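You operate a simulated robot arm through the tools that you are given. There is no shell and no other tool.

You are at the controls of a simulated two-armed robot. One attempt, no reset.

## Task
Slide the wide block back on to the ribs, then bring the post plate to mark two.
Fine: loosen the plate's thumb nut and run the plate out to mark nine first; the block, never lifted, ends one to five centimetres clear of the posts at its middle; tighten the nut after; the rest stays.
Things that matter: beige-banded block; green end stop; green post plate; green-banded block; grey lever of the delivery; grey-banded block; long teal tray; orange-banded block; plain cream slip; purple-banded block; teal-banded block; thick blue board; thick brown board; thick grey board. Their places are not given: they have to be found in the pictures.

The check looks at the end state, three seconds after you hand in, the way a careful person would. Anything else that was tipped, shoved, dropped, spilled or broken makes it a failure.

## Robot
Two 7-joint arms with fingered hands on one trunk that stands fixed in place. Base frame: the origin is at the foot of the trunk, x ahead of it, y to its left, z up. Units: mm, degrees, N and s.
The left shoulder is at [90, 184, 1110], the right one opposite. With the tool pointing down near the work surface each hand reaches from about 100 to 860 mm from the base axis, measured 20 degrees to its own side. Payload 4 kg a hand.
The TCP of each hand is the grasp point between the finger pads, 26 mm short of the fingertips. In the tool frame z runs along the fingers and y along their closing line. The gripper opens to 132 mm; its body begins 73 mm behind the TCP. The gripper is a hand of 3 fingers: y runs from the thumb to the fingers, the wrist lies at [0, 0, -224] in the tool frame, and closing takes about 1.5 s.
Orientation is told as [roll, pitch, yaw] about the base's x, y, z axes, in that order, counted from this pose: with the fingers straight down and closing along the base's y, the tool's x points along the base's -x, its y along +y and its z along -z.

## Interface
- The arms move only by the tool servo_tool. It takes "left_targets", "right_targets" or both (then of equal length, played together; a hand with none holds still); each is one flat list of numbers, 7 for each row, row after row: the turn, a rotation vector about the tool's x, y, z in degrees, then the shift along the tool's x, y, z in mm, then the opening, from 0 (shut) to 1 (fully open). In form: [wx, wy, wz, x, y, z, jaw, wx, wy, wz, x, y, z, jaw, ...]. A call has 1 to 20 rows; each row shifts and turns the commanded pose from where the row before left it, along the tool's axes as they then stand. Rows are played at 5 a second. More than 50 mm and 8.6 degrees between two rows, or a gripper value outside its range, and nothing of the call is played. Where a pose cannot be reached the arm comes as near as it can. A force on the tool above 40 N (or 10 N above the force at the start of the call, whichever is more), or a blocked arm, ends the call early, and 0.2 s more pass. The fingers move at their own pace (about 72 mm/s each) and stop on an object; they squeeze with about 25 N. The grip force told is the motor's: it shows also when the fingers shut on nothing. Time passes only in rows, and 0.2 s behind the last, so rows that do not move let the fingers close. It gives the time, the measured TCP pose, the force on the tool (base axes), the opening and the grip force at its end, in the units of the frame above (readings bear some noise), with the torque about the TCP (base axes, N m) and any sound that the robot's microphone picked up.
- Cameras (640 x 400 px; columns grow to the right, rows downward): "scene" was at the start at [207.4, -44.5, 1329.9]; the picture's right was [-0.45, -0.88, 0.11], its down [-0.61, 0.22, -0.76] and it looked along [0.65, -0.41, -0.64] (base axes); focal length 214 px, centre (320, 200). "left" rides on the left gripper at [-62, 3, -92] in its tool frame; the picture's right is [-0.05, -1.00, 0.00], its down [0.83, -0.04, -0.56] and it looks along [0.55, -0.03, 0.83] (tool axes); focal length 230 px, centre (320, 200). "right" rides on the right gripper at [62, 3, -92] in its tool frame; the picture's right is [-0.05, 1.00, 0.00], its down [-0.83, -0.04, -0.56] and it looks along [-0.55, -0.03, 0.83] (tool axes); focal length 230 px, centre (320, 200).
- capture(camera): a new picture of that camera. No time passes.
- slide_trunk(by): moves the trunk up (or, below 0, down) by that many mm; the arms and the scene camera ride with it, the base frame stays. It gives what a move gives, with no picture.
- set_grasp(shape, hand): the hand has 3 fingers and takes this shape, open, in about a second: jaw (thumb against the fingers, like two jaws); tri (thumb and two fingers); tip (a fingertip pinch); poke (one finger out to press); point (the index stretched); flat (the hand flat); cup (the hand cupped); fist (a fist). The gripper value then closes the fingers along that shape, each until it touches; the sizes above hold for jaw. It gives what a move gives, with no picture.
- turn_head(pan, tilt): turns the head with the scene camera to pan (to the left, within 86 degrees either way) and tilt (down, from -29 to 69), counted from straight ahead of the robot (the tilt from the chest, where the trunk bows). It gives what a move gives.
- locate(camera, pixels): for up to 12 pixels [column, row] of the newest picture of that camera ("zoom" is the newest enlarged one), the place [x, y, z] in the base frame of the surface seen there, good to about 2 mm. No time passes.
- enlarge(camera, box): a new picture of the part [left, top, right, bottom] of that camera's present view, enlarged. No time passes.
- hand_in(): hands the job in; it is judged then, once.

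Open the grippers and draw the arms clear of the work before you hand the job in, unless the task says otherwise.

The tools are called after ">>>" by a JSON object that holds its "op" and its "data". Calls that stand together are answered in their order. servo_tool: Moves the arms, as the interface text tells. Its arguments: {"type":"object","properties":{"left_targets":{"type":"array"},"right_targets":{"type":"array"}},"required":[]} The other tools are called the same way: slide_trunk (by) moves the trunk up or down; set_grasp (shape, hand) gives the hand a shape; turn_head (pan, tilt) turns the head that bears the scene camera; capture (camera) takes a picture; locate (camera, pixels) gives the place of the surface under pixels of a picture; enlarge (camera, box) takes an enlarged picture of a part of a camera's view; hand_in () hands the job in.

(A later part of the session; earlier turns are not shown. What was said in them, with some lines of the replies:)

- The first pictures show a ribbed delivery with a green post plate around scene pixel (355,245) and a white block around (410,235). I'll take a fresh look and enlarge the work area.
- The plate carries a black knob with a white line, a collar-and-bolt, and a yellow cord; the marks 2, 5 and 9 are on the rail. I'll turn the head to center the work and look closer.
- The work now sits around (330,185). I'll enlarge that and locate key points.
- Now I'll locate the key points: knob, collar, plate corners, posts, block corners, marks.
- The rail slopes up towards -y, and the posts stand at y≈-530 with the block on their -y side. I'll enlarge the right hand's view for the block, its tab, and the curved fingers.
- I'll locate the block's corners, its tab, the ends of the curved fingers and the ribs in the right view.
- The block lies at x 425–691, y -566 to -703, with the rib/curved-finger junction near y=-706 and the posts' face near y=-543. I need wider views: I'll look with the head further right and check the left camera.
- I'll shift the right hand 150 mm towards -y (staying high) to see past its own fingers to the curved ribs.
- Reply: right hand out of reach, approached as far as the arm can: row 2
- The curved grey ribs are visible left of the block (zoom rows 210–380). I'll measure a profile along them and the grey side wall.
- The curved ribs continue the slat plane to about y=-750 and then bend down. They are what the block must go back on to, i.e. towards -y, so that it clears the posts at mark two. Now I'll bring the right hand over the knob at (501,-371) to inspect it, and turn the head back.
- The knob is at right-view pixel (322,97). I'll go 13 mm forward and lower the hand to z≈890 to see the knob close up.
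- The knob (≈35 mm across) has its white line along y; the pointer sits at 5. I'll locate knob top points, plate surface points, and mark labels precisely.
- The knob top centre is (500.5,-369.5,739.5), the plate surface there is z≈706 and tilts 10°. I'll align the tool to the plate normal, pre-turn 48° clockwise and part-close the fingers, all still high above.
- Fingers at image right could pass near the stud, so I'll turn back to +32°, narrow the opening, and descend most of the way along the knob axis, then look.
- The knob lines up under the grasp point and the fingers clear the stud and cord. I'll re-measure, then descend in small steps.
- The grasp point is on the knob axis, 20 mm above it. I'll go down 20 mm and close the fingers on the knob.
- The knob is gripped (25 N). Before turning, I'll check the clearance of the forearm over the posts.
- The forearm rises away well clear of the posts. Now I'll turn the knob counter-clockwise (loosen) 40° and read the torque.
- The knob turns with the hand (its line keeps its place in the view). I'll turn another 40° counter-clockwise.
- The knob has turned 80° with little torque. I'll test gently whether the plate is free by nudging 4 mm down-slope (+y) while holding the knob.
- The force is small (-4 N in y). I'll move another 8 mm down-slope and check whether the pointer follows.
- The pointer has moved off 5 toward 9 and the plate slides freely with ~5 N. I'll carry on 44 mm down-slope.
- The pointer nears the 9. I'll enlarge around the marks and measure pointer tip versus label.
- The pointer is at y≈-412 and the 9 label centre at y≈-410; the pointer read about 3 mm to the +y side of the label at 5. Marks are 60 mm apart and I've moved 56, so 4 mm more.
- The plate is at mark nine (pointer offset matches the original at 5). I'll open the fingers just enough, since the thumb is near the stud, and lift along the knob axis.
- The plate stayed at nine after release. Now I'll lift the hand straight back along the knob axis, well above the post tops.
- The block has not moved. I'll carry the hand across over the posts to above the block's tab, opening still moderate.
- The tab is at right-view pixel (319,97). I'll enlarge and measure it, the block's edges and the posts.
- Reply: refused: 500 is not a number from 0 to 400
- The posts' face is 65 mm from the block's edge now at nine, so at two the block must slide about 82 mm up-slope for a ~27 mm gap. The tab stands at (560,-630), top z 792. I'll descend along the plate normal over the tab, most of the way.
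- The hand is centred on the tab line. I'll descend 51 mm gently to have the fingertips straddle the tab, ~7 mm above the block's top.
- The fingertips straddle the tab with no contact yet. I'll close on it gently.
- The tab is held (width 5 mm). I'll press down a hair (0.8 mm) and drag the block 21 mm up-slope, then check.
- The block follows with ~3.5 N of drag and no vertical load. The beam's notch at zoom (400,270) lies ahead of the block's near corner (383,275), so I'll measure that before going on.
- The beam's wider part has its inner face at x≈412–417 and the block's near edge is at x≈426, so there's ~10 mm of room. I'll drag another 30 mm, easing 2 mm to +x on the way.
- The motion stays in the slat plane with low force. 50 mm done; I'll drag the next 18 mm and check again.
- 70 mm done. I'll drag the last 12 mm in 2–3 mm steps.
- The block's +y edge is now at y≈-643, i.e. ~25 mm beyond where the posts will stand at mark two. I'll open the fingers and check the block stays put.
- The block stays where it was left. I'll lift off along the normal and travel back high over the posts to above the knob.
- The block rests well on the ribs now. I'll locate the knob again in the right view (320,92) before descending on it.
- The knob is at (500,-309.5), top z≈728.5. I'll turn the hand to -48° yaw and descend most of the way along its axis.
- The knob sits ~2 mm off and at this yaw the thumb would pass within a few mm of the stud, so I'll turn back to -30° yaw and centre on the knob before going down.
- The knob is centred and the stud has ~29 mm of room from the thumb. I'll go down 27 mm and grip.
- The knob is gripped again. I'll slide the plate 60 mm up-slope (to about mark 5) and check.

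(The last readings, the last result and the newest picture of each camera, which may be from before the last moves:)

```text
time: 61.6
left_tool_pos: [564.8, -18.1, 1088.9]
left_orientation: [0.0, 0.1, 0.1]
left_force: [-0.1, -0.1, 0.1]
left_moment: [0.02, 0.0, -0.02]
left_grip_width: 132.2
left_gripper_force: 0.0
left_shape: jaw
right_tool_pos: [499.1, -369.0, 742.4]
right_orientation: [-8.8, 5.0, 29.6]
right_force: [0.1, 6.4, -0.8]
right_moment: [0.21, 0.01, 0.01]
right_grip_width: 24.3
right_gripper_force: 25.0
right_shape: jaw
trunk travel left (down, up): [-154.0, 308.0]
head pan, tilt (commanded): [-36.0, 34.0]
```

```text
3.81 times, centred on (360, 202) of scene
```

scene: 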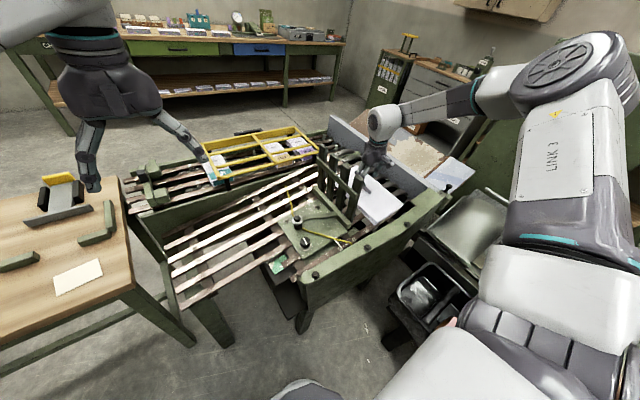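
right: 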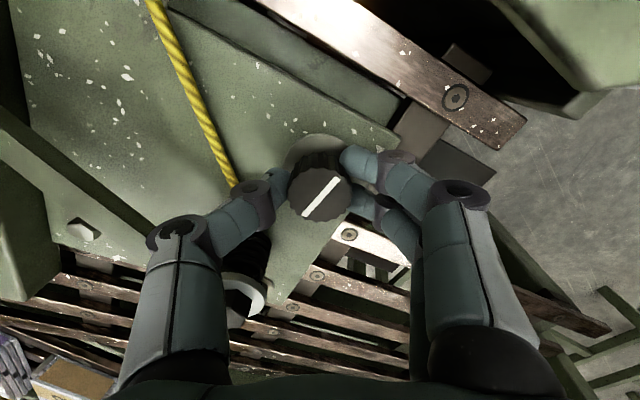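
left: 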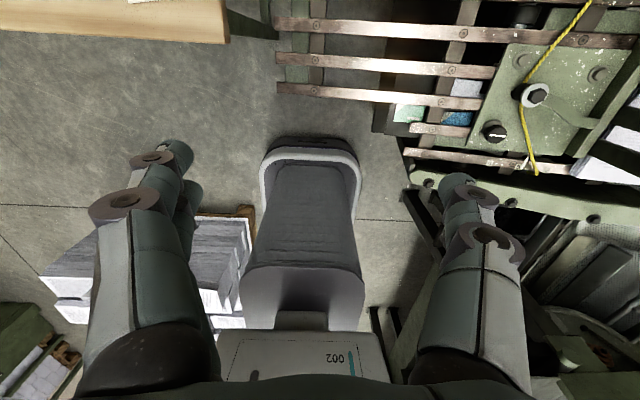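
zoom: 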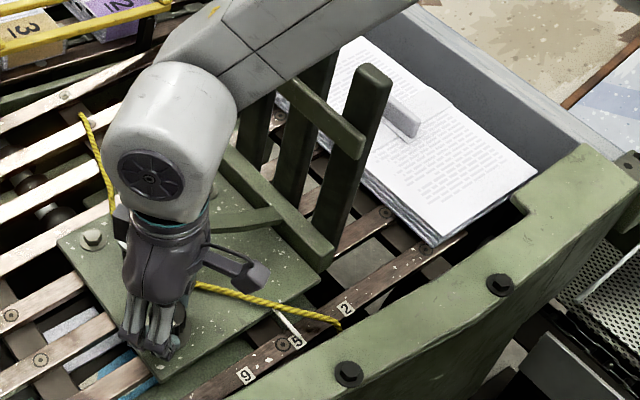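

The pointer is back at 5 with only ~6 N of drag. I'll continue 52 mm towards mark 2.

>>> {"op": "servo_tool", "data": {"right_targets": [0, 0, 0, 2, -3.464, 0, 0, 0, 0, 0, 2, -3.464, 0, 0, 0, 0, 0, 2, -3.464, 0, 0, 0, 0, 0, 2, -3.464, 0, 0, 0, 0, 0, 2, -3.464, 0, 0, 0, 0, 0, 2, -3.464, 0, 0, 0, 0, 0, 2, -3.464, 0, 0, 0, 0, 0, 2, -3.464, 0, 0, 0, 0, 0, 2, -3.464, 0, 0, 0, 0, 0, 2, -3.464, 0, 0, 0, 0, 0, 2, -3.464, 0, 0, 0, 0, 0, 2, -3.464, 0, 0, 0, 0, 0, 2, -3.464, 0, 0, 0, 0, 0, 0, 0, 0, 0]}}

>>> {"op": "enlarge", "data": {"camera": "scene", "box": [290, 150, 430, 255]}}

>>> {"op": "enlarge", "data": {"camera": "scene", "box": [335, 215, 385, 250]}}

```text
time: 64.6
left_tool_pos: [565.2, -19.7, 1088.7]
left_orientation: [0.1, 0.0, 0.2]
left_force: [-0.6, 0.1, 0.4]
left_moment: [-0.05, -0.01, -0.02]
left_grip_width: 131.8
left_gripper_force: 0.3
left_shape: jaw
right_tool_pos: [499.2, -421.7, 751.9]
right_orientation: [-8.7, 5.0, 29.6]
right_force: [-0.2, 6.1, -4.1]
right_moment: [0.21, 0.0, -0.04]
right_grip_width: 24.1
right_gripper_force: 25.3
right_shape: jaw
trunk travel left (down, up): [-154.0, 308.0]
head pan, tilt (commanded): [-36.0, 34.0]
```

```text
3.81 times, centred on (360, 202) of scene
```

zoom: 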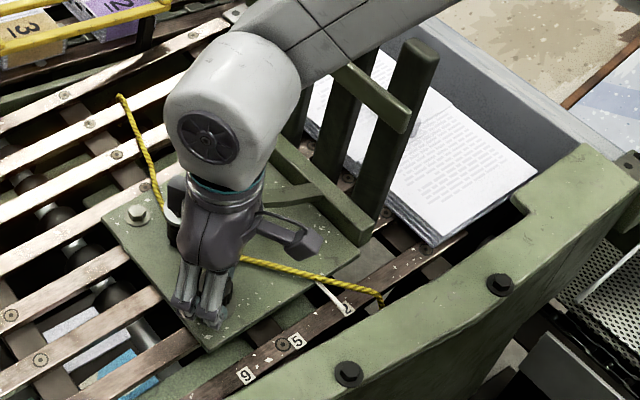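

```text
11.43 times, centred on (360, 232) of scene
```

zoom: 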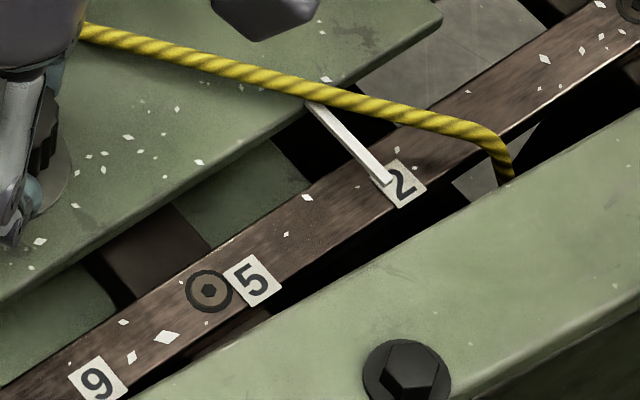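

The pointer is close to 2 now. I'll measure the pointer against the label.

>>> {"op": "locate", "data": {"camera": "zoom", "pixels": [[384, 178], [350, 140], [320, 110], [401, 185], [412, 193], [252, 280], [97, 378], [365, 155]]}}

```text
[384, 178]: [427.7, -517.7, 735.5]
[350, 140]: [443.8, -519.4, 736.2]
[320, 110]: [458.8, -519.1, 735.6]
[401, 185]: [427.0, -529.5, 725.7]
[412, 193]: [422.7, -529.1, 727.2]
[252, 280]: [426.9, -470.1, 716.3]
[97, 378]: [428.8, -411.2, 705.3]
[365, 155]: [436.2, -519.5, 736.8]
```

The pointer is at y≈-519 versus label 2 at -529; with the same ~3 mm offset as the original reading at 5, I need 8 mm more, matching 120 mm in total.

>>> {"op": "servo_tool", "data": {"right_targets": [0, 0, 0, 1.5, -2.6, 0, 0, 0, 0, 0, 1.5, -2.6, 0, 0, 0, 0, 0, 1, -1.732, 0, 0, 0, 0, 0, 0, 0, 0, 0, 0, 0, 0, 0, 0, 0, 0]}}

>>> {"op": "enlarge", "data": {"camera": "scene", "box": [335, 215, 385, 250]}}

>>> {"op": "locate", "data": {"camera": "zoom", "pixels": [[395, 165], [365, 135], [345, 115], [380, 150], [405, 187]]}}

```text
time: 65.8
left_tool_pos: [564.2, -18.5, 1088.0]
left_orientation: [0.1, 0.0, 0.0]
left_force: [-0.4, -0.7, 0.0]
left_moment: [0.03, 0.02, -0.02]
left_grip_width: 131.9
left_gripper_force: 0.1
left_shape: jaw
right_tool_pos: [499.1, -428.1, 753.7]
right_orientation: [-8.6, 5.0, 29.6]
right_force: [-0.7, 6.7, -1.3]
right_moment: [0.16, 0.05, 0.02]
right_grip_width: 24.1
right_gripper_force: 25.2
right_shape: jaw
trunk travel left (down, up): [-154.0, 308.0]
head pan, tilt (commanded): [-36.0, 34.0]
```

```text
11.43 times, centred on (360, 232) of scene
```

zoom: 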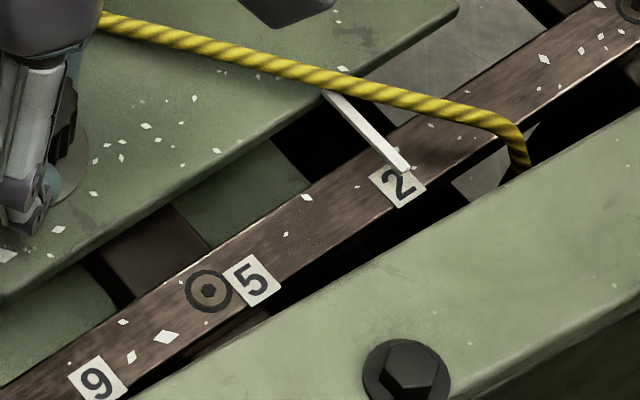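

```text
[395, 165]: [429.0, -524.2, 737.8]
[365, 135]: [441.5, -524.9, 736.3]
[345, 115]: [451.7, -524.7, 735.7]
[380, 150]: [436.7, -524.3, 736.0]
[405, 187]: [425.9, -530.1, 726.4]
```

The pointer reads -524.5 and should read about -526. I'll nudge 2 mm more.

>>> {"op": "servo_tool", "data": {"right_targets": [0, 0, 0, 0.5, -0.87, 0, 0, 0, 0, 0, 0.5, -0.87, 0, 0, 0, 0, 0, 0, 0, 0, 0, 0, 0, 0, 0, 0, 0, 0]}}

>>> {"op": "enlarge", "data": {"camera": "scene", "box": [335, 215, 385, 250]}}

>>> {"op": "locate", "data": {"camera": "zoom", "pixels": [[400, 163], [370, 130], [350, 112], [385, 147], [340, 100], [395, 190], [252, 280]]}}

```text
time: 66.8
left_tool_pos: [564.0, -18.0, 1088.1]
left_orientation: [0.0, -0.1, 0.2]
left_force: [0.1, 0.5, -0.2]
left_moment: [-0.05, 0.02, -0.01]
left_grip_width: 132.0
left_gripper_force: 0.0
left_shape: jaw
right_tool_pos: [500.2, -428.7, 752.0]
right_orientation: [-8.7, 5.0, 29.7]
right_force: [-0.5, 10.8, -4.3]
right_moment: [0.3, 0.0, 0.03]
right_grip_width: 24.0
right_gripper_force: 25.0
right_shape: jaw
trunk travel left (down, up): [-154.0, 308.0]
head pan, tilt (commanded): [-36.0, 34.0]
```

```text
11.43 times, centred on (360, 232) of scene
```

zoom: 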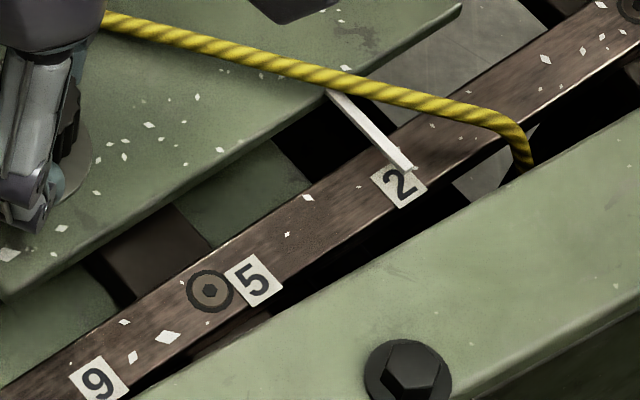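

```text
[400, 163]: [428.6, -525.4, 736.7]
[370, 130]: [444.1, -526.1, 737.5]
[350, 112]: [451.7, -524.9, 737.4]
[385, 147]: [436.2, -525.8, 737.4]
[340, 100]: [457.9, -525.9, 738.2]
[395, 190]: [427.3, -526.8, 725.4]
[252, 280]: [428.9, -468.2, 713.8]
```

The pointer reads -525.7, matching mark two within ~1 mm. Before tightening I'll check the gap between posts and block.

>>> {"op": "enlarge", "data": {"camera": "scene", "box": [340, 140, 440, 220]}}

>>> {"op": "locate", "data": {"camera": "zoom", "pixels": [[295, 260], [240, 220], [180, 250], [150, 205], [210, 330], [225, 240], [250, 270], [130, 210], [320, 310], [100, 150]]}}

```text
5.00 times, centred on (390, 180) of scene
```

zoom: 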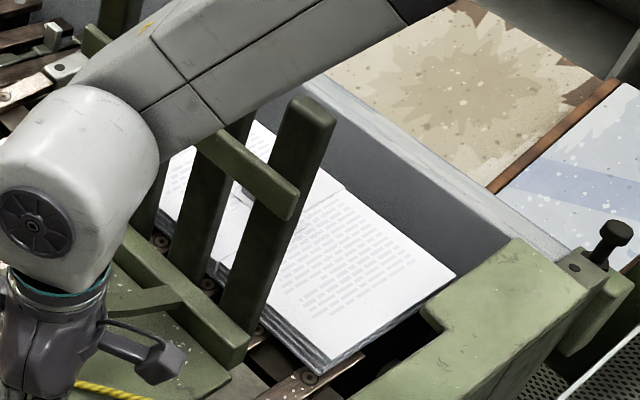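

```text
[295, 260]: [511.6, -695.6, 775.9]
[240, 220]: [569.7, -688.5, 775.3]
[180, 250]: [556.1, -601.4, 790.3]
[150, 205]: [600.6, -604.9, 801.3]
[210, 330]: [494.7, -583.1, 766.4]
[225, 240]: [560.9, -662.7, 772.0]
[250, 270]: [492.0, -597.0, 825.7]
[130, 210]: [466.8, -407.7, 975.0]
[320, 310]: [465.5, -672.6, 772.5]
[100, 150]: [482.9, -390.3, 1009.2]
```

Now I'll tighten: turn the knob clockwise 40° first and read the torque.

>>> {"op": "servo_tool", "data": {"right_targets": [0, 0, 8, 0, 0, 0, 0, 0, 0, 8, 0, 0, 0, 0, 0, 0, 8, 0, 0, 0, 0, 0, 0, 8, 0, 0, 0, 0, 0, 0, 8, 0, 0, 0, 0, 0, 0, 0, 0, 0, 0, 0]}}

>>> {"op": "capture", "data": {"camera": "right"}}

>>> {"op": "enlarge", "data": {"camera": "scene", "box": [335, 215, 385, 250]}}

```text
time: 68.2
left_tool_pos: [563.2, -17.8, 1088.6]
left_orientation: [0.1, -0.1, 0.1]
left_force: [0.6, -0.2, 0.6]
left_moment: [0.01, 0.01, -0.01]
left_grip_width: 131.7
left_gripper_force: 0.1
left_shape: jaw
right_tool_pos: [499.5, -428.8, 753.9]
right_orientation: [-9.9, -1.7, -9.8]
right_force: [-5.0, 10.1, -3.7]
right_moment: [0.35, 0.1, -0.01]
right_grip_width: 24.3
right_gripper_force: 25.2
right_shape: jaw
trunk travel left (down, up): [-154.0, 308.0]
head pan, tilt (commanded): [-36.0, 34.0]
```

```text
taken
```

right: 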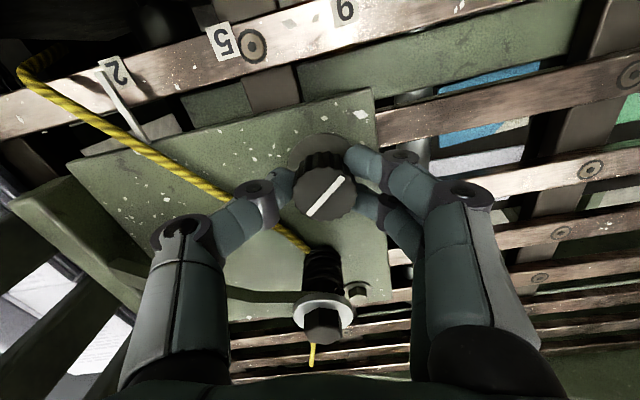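

```text
11.43 times, centred on (360, 232) of scene
```

zoom: 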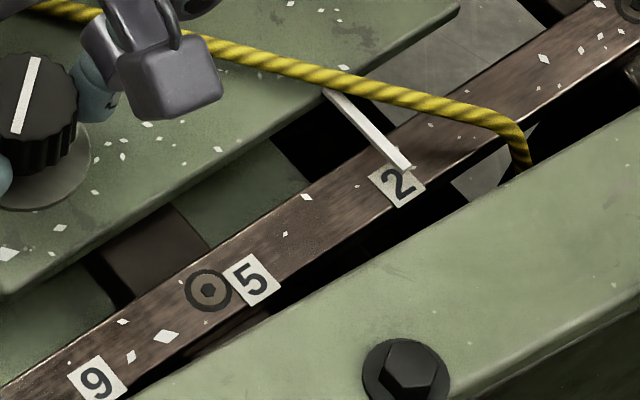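

The knob turned with the hand and the pointer stayed at 2. I'll turn the next 40° clockwise.

>>> {"op": "servo_tool", "data": {"right_targets": [0, 0, 8, 0, 0, 0, 0, 0, 0, 8, 0, 0, 0, 0, 0, 0, 8, 0, 0, 0, 0, 0, 0, 8, 0, 0, 0, 0, 0, 0, 8, 0, 0, 0, 0, 0, 0, 0, 0, 0, 0, 0]}}

>>> {"op": "capture", "data": {"camera": "right"}}

>>> {"op": "enlarge", "data": {"camera": "scene", "box": [325, 200, 385, 250]}}

```text
time: 69.6
left_tool_pos: [563.3, -18.4, 1089.4]
left_orientation: [-0.1, -0.1, 0.2]
left_force: [-0.9, 0.3, 0.1]
left_moment: [-0.04, 0.02, 0.01]
left_grip_width: 131.8
left_gripper_force: 0.1
left_shape: jaw
right_tool_pos: [499.2, -428.8, 753.3]
right_orientation: [-6.5, -7.6, -49.6]
right_force: [-10.3, 17.5, -11.2]
right_moment: [0.38, 0.13, 0.05]
right_grip_width: 23.9
right_gripper_force: 24.9
right_shape: jaw
trunk travel left (down, up): [-154.0, 308.0]
head pan, tilt (commanded): [-36.0, 34.0]
```

```text
taken
```

right: 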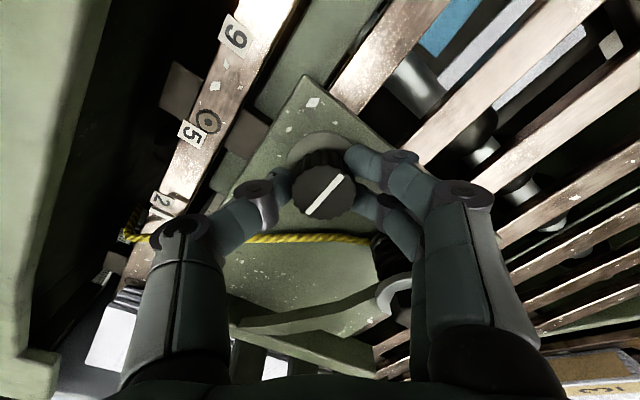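

```text
8.00 times, centred on (355, 225) of scene
```

zoom: 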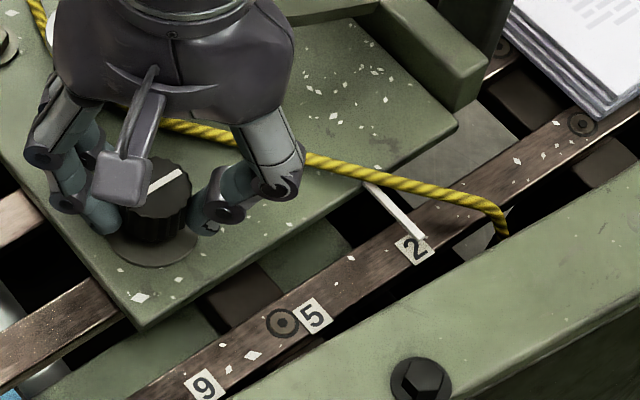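

The line on the knob is back near its original direction, but side force grew to ~20 N; a finger may be touching the stud at right-view (385,250). I'll look closer before releasing.

>>> {"op": "enlarge", "data": {"camera": "right", "box": [240, 100, 480, 320]}}

>>> {"op": "enlarge", "data": {"camera": "scene", "box": [320, 190, 360, 230]}}

```text
1.82 times, centred on (360, 210) of right
```

zoom: 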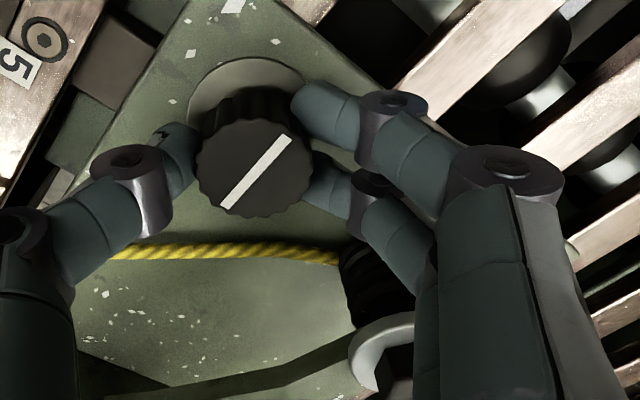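

```text
10.00 times, centred on (340, 210) of scene
```

zoom: 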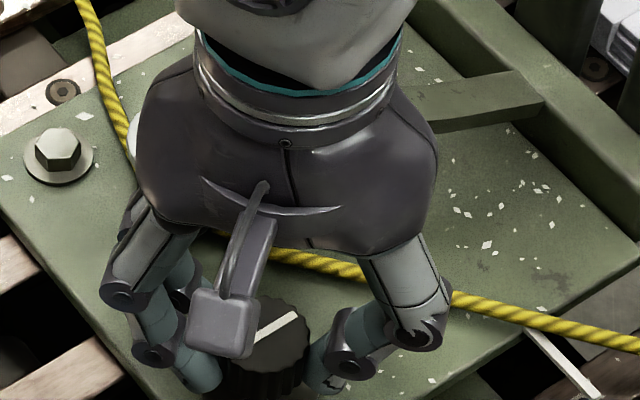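

The finger link runs close beside the collar. I'll open only slightly (to ~36 mm) and read the force before doing anything else.

>>> {"op": "servo_tool", "data": {"right_targets": [0, 0, 0, 0, 0, 0, 0.22, 0, 0, 0, 0, 0, 0, 0.28, 0, 0, 0, 0, 0, 0, 0.28, 0, 0, 0, 0, 0, 0, 0.28]}}

>>> {"op": "enlarge", "data": {"camera": "right", "box": [240, 100, 480, 320]}}

>>> {"op": "enlarge", "data": {"camera": "scene", "box": [335, 215, 385, 250]}}

```text
time: 70.6
left_tool_pos: [564.5, -19.2, 1088.4]
left_orientation: [0.0, -0.1, 0.0]
left_force: [0.5, 0.3, 0.1]
left_moment: [0.04, -0.03, -0.01]
left_grip_width: 132.0
left_gripper_force: 0.0
left_shape: jaw
right_tool_pos: [500.2, -431.8, 754.6]
right_orientation: [-6.4, -7.7, -49.6]
right_force: [-0.8, 0.0, 0.4]
right_moment: [0.02, 0.03, 0.0]
right_grip_width: 36.7
right_gripper_force: 0.1
right_shape: jaw
trunk travel left (down, up): [-154.0, 308.0]
head pan, tilt (commanded): [-36.0, 34.0]
```

```text
1.82 times, centred on (360, 210) of right
```

zoom: 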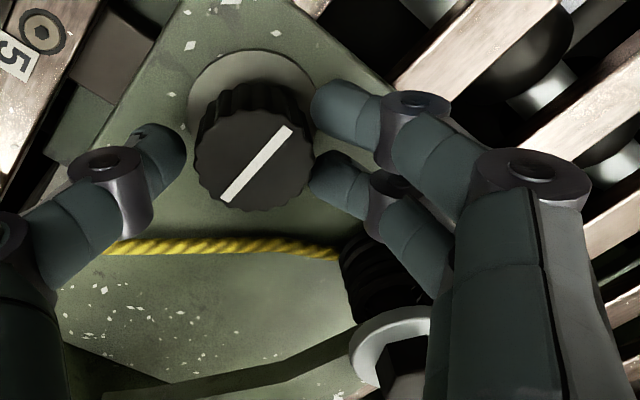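

```text
11.43 times, centred on (360, 232) of scene
```

zoom: 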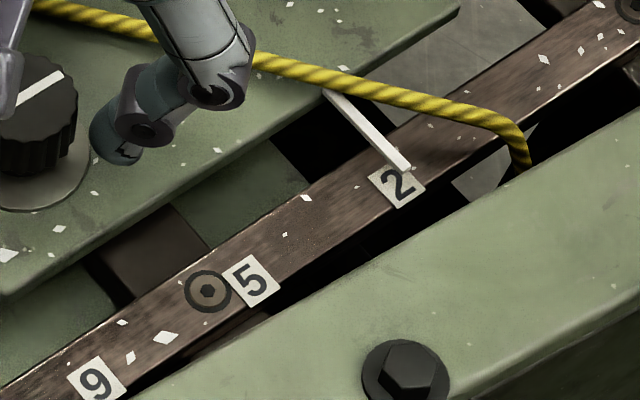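

The force vanished on opening and the plate stayed at 2. I'll turn the open hand back 40° and recentre ~3 mm, to regrip and check that the nut is truly tight.

>>> {"op": "servo_tool", "data": {"right_targets": [0, 0, -8, 0, 0, 0, 0.32, 0, 0, -8, 0, 0, 0, 0.34, 0, 0, -8, 0, 0, 0, 0.36, 0, 0, -8, 0, 0, 0, 0.36, 0, 0, -8, 0, 0, 0, 0.36, 0, 0, 0, 0.5, 3, 0, 0.36, 0, 0, 0, 0, 0, 0, 0.36, 0, 0, 0, 0, 0, 0, 0.36]}}

>>> {"op": "capture", "data": {"camera": "right"}}

>>> {"op": "enlarge", "data": {"camera": "right", "box": [200, 60, 440, 260]}}

```text
time: 72.4
left_tool_pos: [565.4, -18.7, 1088.1]
left_orientation: [0.0, 0.0, 0.1]
left_force: [0.2, 0.3, -0.4]
left_moment: [-0.01, 0.01, -0.02]
left_grip_width: 132.1
left_gripper_force: 0.0
left_shape: jaw
right_tool_pos: [499.4, -427.2, 752.1]
right_orientation: [-9.8, -1.6, -9.8]
right_force: [0.0, 0.9, 0.0]
right_moment: [0.0, 0.01, -0.01]
right_grip_width: 47.0
right_gripper_force: 0.0
right_shape: jaw
trunk travel left (down, up): [-154.0, 308.0]
head pan, tilt (commanded): [-36.0, 34.0]
```

```text
taken
```

right: 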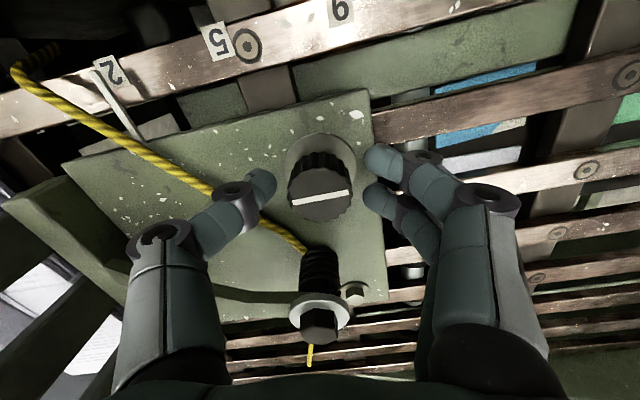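

```text
2.00 times, centred on (320, 160) of right
```

zoom: 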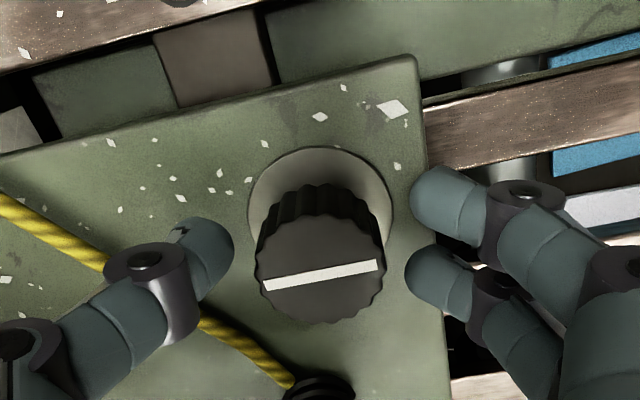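

The knob is centred, and its line is a few degrees clockwise of the original direction, so it's at least back to its start. I'll regrip and try turning 16° further, to see if it resists.

>>> {"op": "servo_tool", "data": {"right_targets": [0, 0, 0, 0, 0, 0, 0.2, 0, 0, 0, 0, 0, 0, 0.1, 0, 0, 0, 0, 0, 0, 0, 0, 0, 0, 0, 0, 0, 0, 0, 0, 0, 0, 0, 0, 0, 0, 0, 8, 0, 0, 0, 0, 0, 0, 8, 0, 0, 0, 0, 0, 0, 0, 0, 0, 0, 0]}}

>>> {"op": "enlarge", "data": {"camera": "right", "box": [200, 60, 440, 260]}}

>>> {"op": "enlarge", "data": {"camera": "scene", "box": [335, 215, 385, 250]}}

```text
time: 74.2
left_tool_pos: [563.7, -20.0, 1089.1]
left_orientation: [0.0, 0.0, 0.1]
left_force: [-0.5, -0.2, 0.1]
left_moment: [0.02, 0.0, 0.03]
left_grip_width: 131.8
left_gripper_force: 0.1
left_shape: jaw
right_tool_pos: [499.1, -426.5, 752.8]
right_orientation: [-8.9, -4.4, -25.6]
right_force: [-4.3, 1.8, -3.1]
right_moment: [0.01, 0.17, 0.53]
right_grip_width: 24.4
right_gripper_force: 24.9
right_shape: jaw
trunk travel left (down, up): [-154.0, 308.0]
head pan, tilt (commanded): [-36.0, 34.0]
```

```text
2.00 times, centred on (320, 160) of right
```

zoom: 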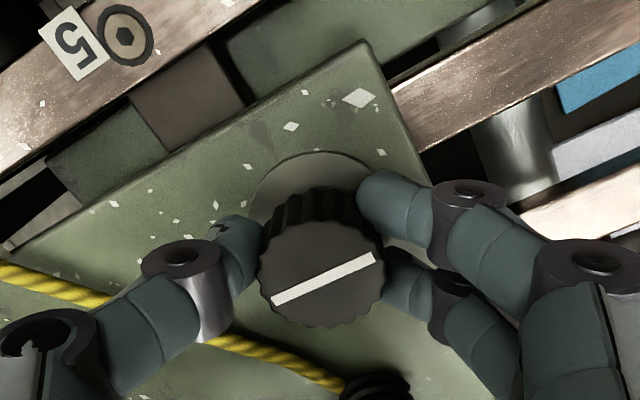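

```text
11.43 times, centred on (360, 232) of scene
```

zoom: 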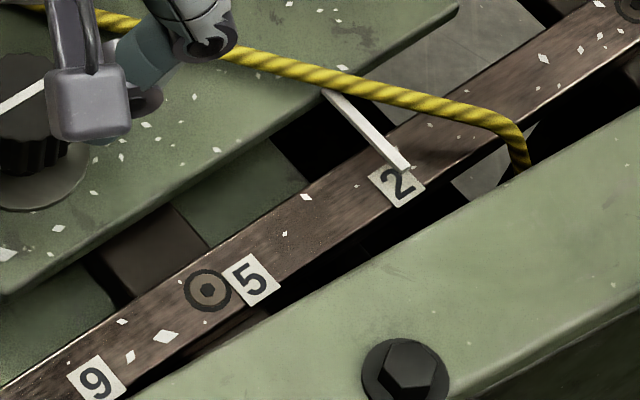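

The knob now resists (0.53 N m about the vertical) and didn't turn with the hand: it's tight. I'll open the fingers and lift away along the axis.

>>> {"op": "servo_tool", "data": {"right_targets": [0, 0, 0, 0, 0, 0, 0.2, 0, 0, 0, 0, 0, 0, 0.3, 0, 0, 0, 0, 0, 0, 0.38, 0, 0, 0, 0, 0, 0, 0.38, 0, 0, 0, 0, 0, -8, 0.38, 0, 0, 0, 0, 0, -12, 0.38, 0, 0, 0, 0, 0, -20, 0.38, 0, 0, 0, 0, 0, -25, 0.38, 0, 0, 0, 0, 0, -25, 0.38, 0, 0, -8, 0, 0, -25, 0.38, 0, 0, -8, 0, 0, -25, 0.38, 0, 0, -8, 0, 0, -25, 0.4, 0, 0, -2, 0, 0, -25, 0.5, 0, 0, 0, 0, 0, -25, 0.5, 0, 0, 0, 0, 0, -25, 0.5, 0, 0, 0, 0, 0, -25, 0.5, 0, 0, 0, 0, 0, -20, 0.5, 0, 0, 0, 0, 0, 0, 0.5]}}

>>> {"op": "capture", "data": {"camera": "right"}}

>>> {"op": "enlarge", "data": {"camera": "scene", "box": [270, 120, 450, 255]}}

```text
time: 78.0
left_tool_pos: [564.4, -19.6, 1088.5]
left_orientation: [0.1, 0.0, 0.2]
left_force: [-0.4, 0.2, 0.0]
left_moment: [-0.03, 0.02, -0.03]
left_grip_width: 131.9
left_gripper_force: 0.1
left_shape: jaw
right_tool_pos: [501.2, -378.6, 1033.3]
right_orientation: [-10.1, 0.0, 0.1]
right_force: [-0.2, 1.2, 0.0]
right_moment: [0.03, 0.0, -0.01]
right_grip_width: 65.4
right_gripper_force: 0.0
right_shape: jaw
trunk travel left (down, up): [-154.0, 308.0]
head pan, tilt (commanded): [-36.0, 34.0]
```

```text
taken
```

right: 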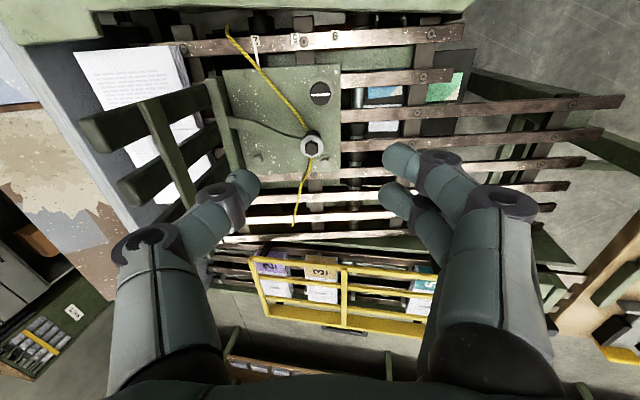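

```text
2.96 times, centred on (360, 188) of scene
```

zoom: 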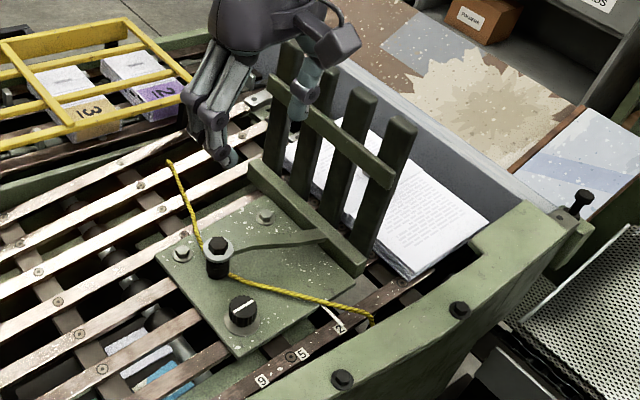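

All looks in order. To verify the gap between posts and block from above, I'll move the right hand (still high) over towards the block and look down.

>>> {"op": "servo_tool", "data": {"right_targets": [0, 0, 0, 5, -22, -2, 0.5, 0, 0, 0, 5, -22, -2, 0.5, 0, 0, 0, 5, -22, -2, 0.5, 0, 0, 0, 5, -22, -2, 0.5, 0, 0, 0, 5, -22, -2, 0.5, 0, 0, 0, 5, -22, -2, 0.5, 0, 0, 0, 5, -22, -2, 0.5, 0, 0, 0, 5, -22, -2, 0.5, 0, 0, 0, 5, -22, -2, 0.5, 0, 0, 0, 5, -22, -2, 0.5, 0, 0, 0, 0, 0, 0, 0.5]}}

>>> {"op": "capture", "data": {"camera": "right"}}

>>> {"op": "enlarge", "data": {"camera": "right", "box": [200, 20, 440, 220]}}

```text
time: 80.4
left_tool_pos: [564.8, -18.9, 1087.7]
left_orientation: [0.0, 0.0, 0.1]
left_force: [0.4, 0.1, 0.8]
left_moment: [0.01, -0.02, -0.02]
left_grip_width: 132.0
left_gripper_force: 0.0
left_shape: jaw
right_tool_pos: [451.0, -591.6, 1090.0]
right_orientation: [-9.9, 0.0, 0.0]
right_force: [-0.9, 0.1, 0.3]
right_moment: [0.0, 0.04, -0.04]
right_grip_width: 65.4
right_gripper_force: 0.0
right_shape: jaw
trunk travel left (down, up): [-154.0, 308.0]
head pan, tilt (commanded): [-36.0, 34.0]
```

```text
taken
```

right: 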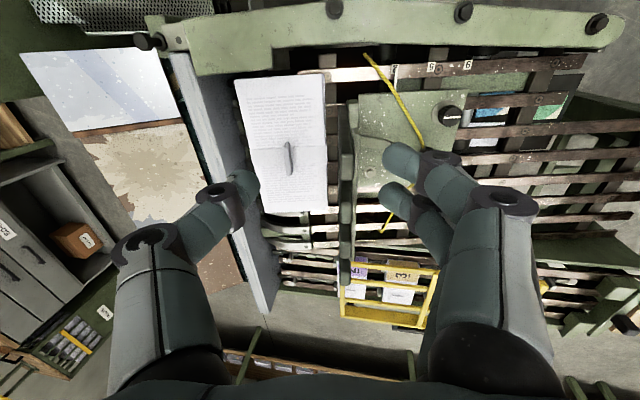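

```text
2.00 times, centred on (320, 120) of right
```

zoom: 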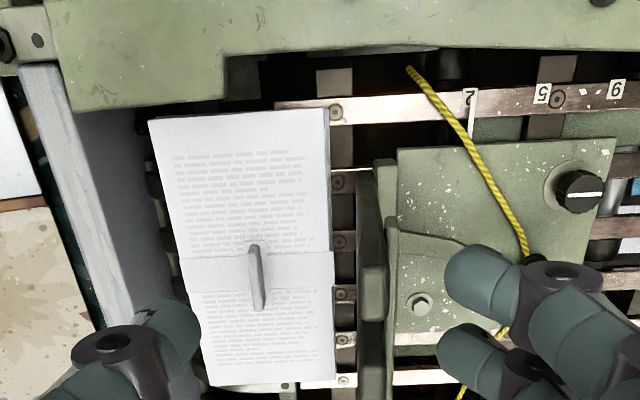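

The gap between the block (edge at zoom x≈330) and the posts (x≈362) is visible. I'll measure it, along with the pointer and the block's corners.

>>> {"op": "locate", "data": {"camera": "zoom", "pixels": [[328, 115], [331, 245], [335, 375], [362, 260], [363, 285], [360, 180], [365, 210], [358, 350], [154, 125], [208, 380], [182, 260], [300, 330]]}}

>>> {"op": "locate", "data": {"camera": "zoom", "pixels": [[468, 98], [472, 120], [543, 93], [617, 90], [578, 190], [250, 255], [260, 305], [225, 95], [215, 60], [474, 130]]}}

```text
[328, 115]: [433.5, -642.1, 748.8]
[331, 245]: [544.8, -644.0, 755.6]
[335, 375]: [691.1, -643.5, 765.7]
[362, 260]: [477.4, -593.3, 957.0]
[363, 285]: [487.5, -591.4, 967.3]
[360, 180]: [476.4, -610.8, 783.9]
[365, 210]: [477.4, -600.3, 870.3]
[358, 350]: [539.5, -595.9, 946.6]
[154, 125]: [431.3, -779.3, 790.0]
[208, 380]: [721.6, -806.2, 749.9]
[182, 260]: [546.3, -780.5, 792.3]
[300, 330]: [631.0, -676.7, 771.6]
```

```text
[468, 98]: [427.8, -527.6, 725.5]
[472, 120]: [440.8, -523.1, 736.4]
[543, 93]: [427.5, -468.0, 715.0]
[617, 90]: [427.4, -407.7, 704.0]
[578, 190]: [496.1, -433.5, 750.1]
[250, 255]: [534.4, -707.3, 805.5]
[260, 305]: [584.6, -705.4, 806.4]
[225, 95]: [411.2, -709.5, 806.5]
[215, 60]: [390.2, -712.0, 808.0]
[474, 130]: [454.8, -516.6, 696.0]
```

The gap at the middle is about 25 mm, within 1–5 cm. I'll zoom more on the pointer and label 2 to double-check the plate's setting.

>>> {"op": "enlarge", "data": {"camera": "right", "box": [380, 50, 480, 130]}}

>>> {"op": "locate", "data": {"camera": "zoom", "pixels": [[88, 140], [98, 160], [80, 130], [85, 115], [95, 190], [325, 115], [550, 105], [455, 420], [430, 350], [82, 145]]}}

>>> {"op": "enlarge", "data": {"camera": "scene", "box": [335, 215, 385, 250]}}

```text
5.00 times, centred on (430, 90) of right
```

zoom: 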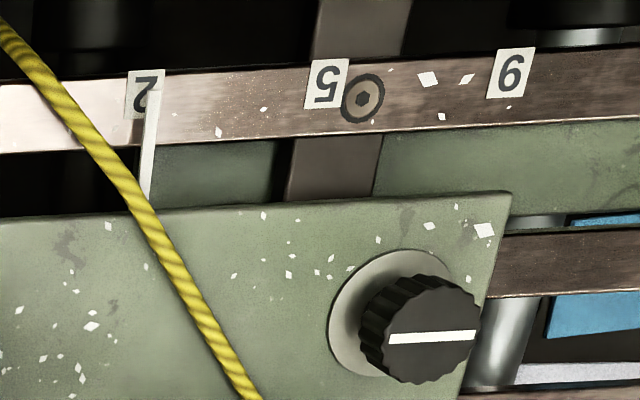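

```text
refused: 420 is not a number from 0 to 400
```

```text
11.43 times, centred on (360, 232) of scene
```

zoom: 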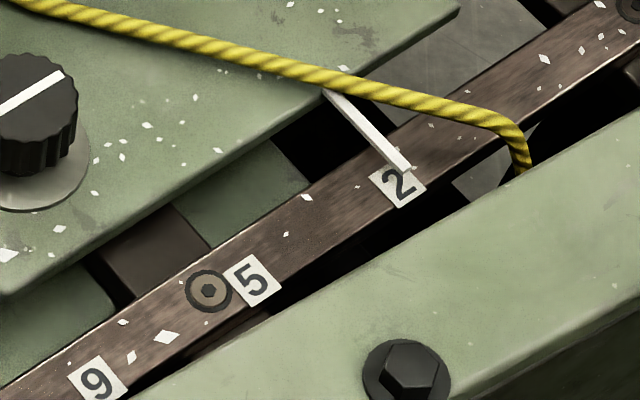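

I'll measure pointer and labels in both views.

>>> {"op": "locate", "data": {"camera": "zoom", "pixels": [[402, 163], [385, 145], [365, 125], [345, 105], [398, 187], [252, 280], [98, 380]]}}

>>> {"op": "enlarge", "data": {"camera": "right", "box": [380, 50, 480, 130]}}

>>> {"op": "locate", "data": {"camera": "zoom", "pixels": [[150, 100], [149, 120], [148, 145], [147, 180], [140, 95], [145, 92], [326, 84], [510, 73], [433, 337], [405, 338], [460, 336]]}}

```text
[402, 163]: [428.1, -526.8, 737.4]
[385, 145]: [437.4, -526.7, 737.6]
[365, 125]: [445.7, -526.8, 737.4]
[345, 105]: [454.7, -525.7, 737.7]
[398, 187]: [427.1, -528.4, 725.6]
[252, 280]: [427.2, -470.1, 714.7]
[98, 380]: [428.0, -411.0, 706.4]
```

```text
5.00 times, centred on (430, 90) of right
```

zoom: 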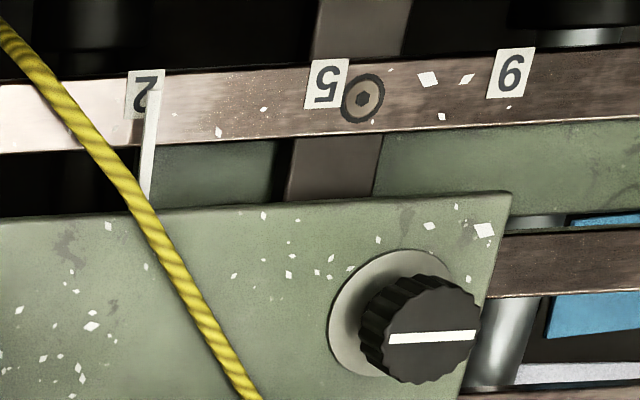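

```text
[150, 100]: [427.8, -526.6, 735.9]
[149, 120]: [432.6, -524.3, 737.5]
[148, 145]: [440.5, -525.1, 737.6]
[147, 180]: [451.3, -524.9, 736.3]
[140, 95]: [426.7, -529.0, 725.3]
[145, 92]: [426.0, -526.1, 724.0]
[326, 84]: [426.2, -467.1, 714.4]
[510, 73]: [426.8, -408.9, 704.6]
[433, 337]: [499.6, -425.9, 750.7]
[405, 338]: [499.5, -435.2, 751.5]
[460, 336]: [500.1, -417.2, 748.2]
```

The pointer is at y≈-525.7 against label 2 at ≈-528, the same relation as originally at 5, so the plate is at mark two. Now I'll level the right hand, draw it back towards the robot and open it.

>>> {"op": "servo_tool", "data": {"right_targets": [0, 0, 0, 20, 0, -3, 0.6, 0, 0, 0, 20, 5, -3, 0.7, 0, 0, 0, 20, 10, -3, 0.8, 0, 0, 0, 20, 15, -3, 0.9, 0, 0, 0, 20, 15, -5, 1, -5, 0, 0, 20, 15, -5, 1, -5, 0, 0, 10, 15, -5, 1, 0, 0, 0, 0, 15, -5, 1, 0, 0, 0, 0, 15, 0, 1, 0, 0, 0, 0, 0, 0, 1]}}

>>> {"op": "capture", "data": {"camera": "scene"}}

>>> {"op": "enlarge", "data": {"camera": "scene", "box": [270, 120, 470, 270]}}

>>> {"op": "capture", "data": {"camera": "right"}}

```text
time: 82.6
left_tool_pos: [563.5, -19.1, 1090.2]
left_orientation: [-0.1, 0.0, 0.2]
left_force: [-0.3, -0.1, 0.1]
left_moment: [0.02, -0.03, 0.04]
left_grip_width: 131.9
left_gripper_force: 0.2
left_shape: jaw
right_tool_pos: [318.6, -482.6, 1110.6]
right_orientation: [0.1, 0.1, 0.0]
right_force: [0.9, 0.0, 0.0]
right_moment: [0.0, -0.01, 0.0]
right_grip_width: 131.8
right_gripper_force: 0.0
right_shape: jaw
trunk travel left (down, up): [-154.0, 308.0]
head pan, tilt (commanded): [-36.0, 34.0]
```

```text
taken
```

scene: 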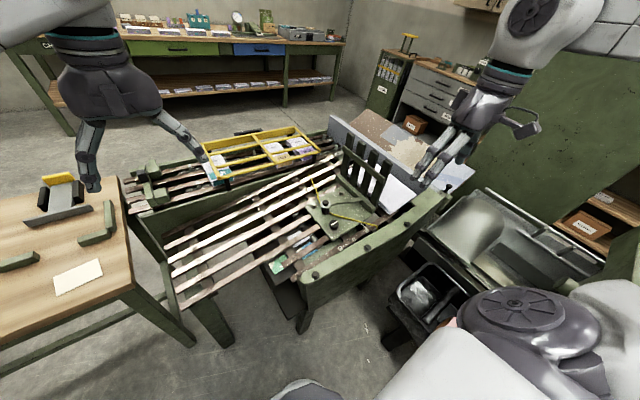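

```text
2.67 times, centred on (370, 195) of scene
```

zoom: 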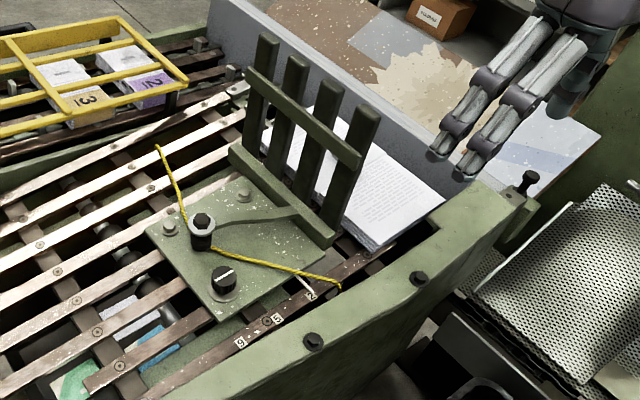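

```text
taken
```

right: 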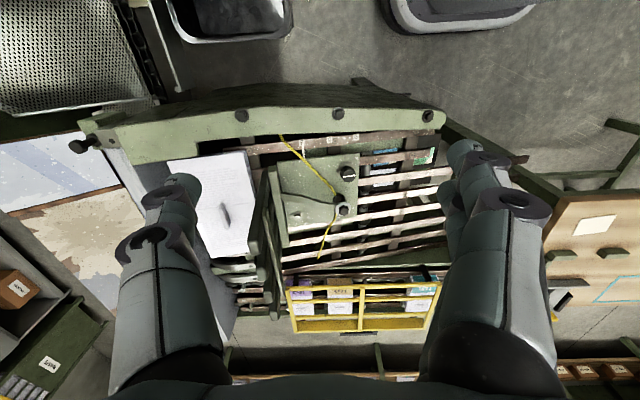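

Everything is in place and the arms are clear. One last check of the gap at block level from this view before handing in.

>>> {"op": "enlarge", "data": {"camera": "right", "box": [200, 130, 320, 270]}}

>>> {"op": "enlarge", "data": {"camera": "scene", "box": [345, 150, 415, 220]}}

>>> {"op": "locate", "data": {"camera": "zoom", "pixels": [[215, 225], [160, 175], [300, 265], [285, 270], [230, 260], [180, 215], [330, 310], [210, 190], [270, 215]]}}

```text
2.86 times, centred on (260, 200) of right
```

zoom: 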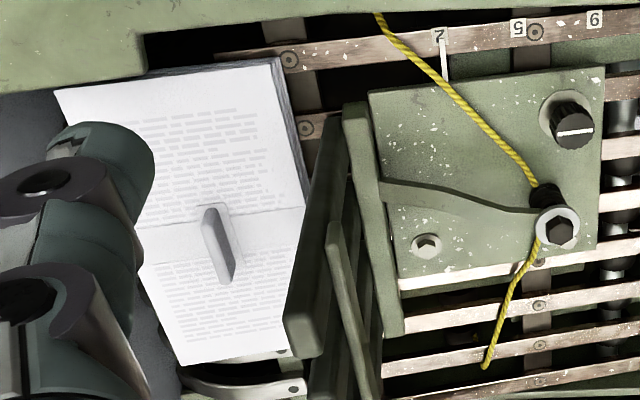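

```text
5.71 times, centred on (380, 185) of scene
```

zoom: 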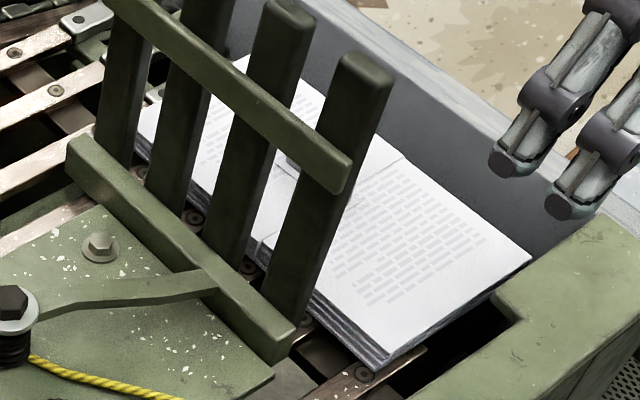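

```text
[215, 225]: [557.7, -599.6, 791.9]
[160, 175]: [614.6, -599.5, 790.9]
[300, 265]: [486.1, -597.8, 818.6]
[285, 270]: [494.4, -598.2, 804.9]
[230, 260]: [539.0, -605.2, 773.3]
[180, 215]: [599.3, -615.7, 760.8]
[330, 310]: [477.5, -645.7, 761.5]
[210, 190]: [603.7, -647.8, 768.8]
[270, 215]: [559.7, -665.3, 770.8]
```

The posts' near faces stand at y≈-611 to -616 and the block's edge is at y≈-644, a gap of roughly 25–30 mm. The plate is at two, the nut is tight, the block rests on the ribs and the arms are clear, so I'm handing in.

>>> {"op": "hand_in", "data": {}}

```text
The job is handed in.
```

I slid the wide block back on to the ribs, brought the post plate to mark two and tightened its thumb nut, then handed the job in. I have not been told the verdict.

- **Ribs:** I took these to be the curved grey pieces on the robot's far right. With the plate at mark two, the block could only clear the posts by moving that way.
- **Plate:** I loosened the nut and ran the plate out to nine before touching the block, then brought it to two. The pointer sits against the 2 as it first sat against the 5, to within about 1 mm.
- **Block:** I dragged it about 79 mm by its tab, and the readings gave no sign that it lifted. It now lies partly on the ribs and partly on the slats.
- **Gap:** I measured the block 25–30 mm clear of the posts at its middle. The post tops lean slightly towards the block, so the gap may be as little as 15 mm there, still over 1 cm.
- **Nut:** I turned it clockwise until it would not move with the hand, at about 0.5 N m.

The readings and pictures gave no sign of contact with anything else. Both hands are open and clear of the work, with the left arm left in its starting pose.
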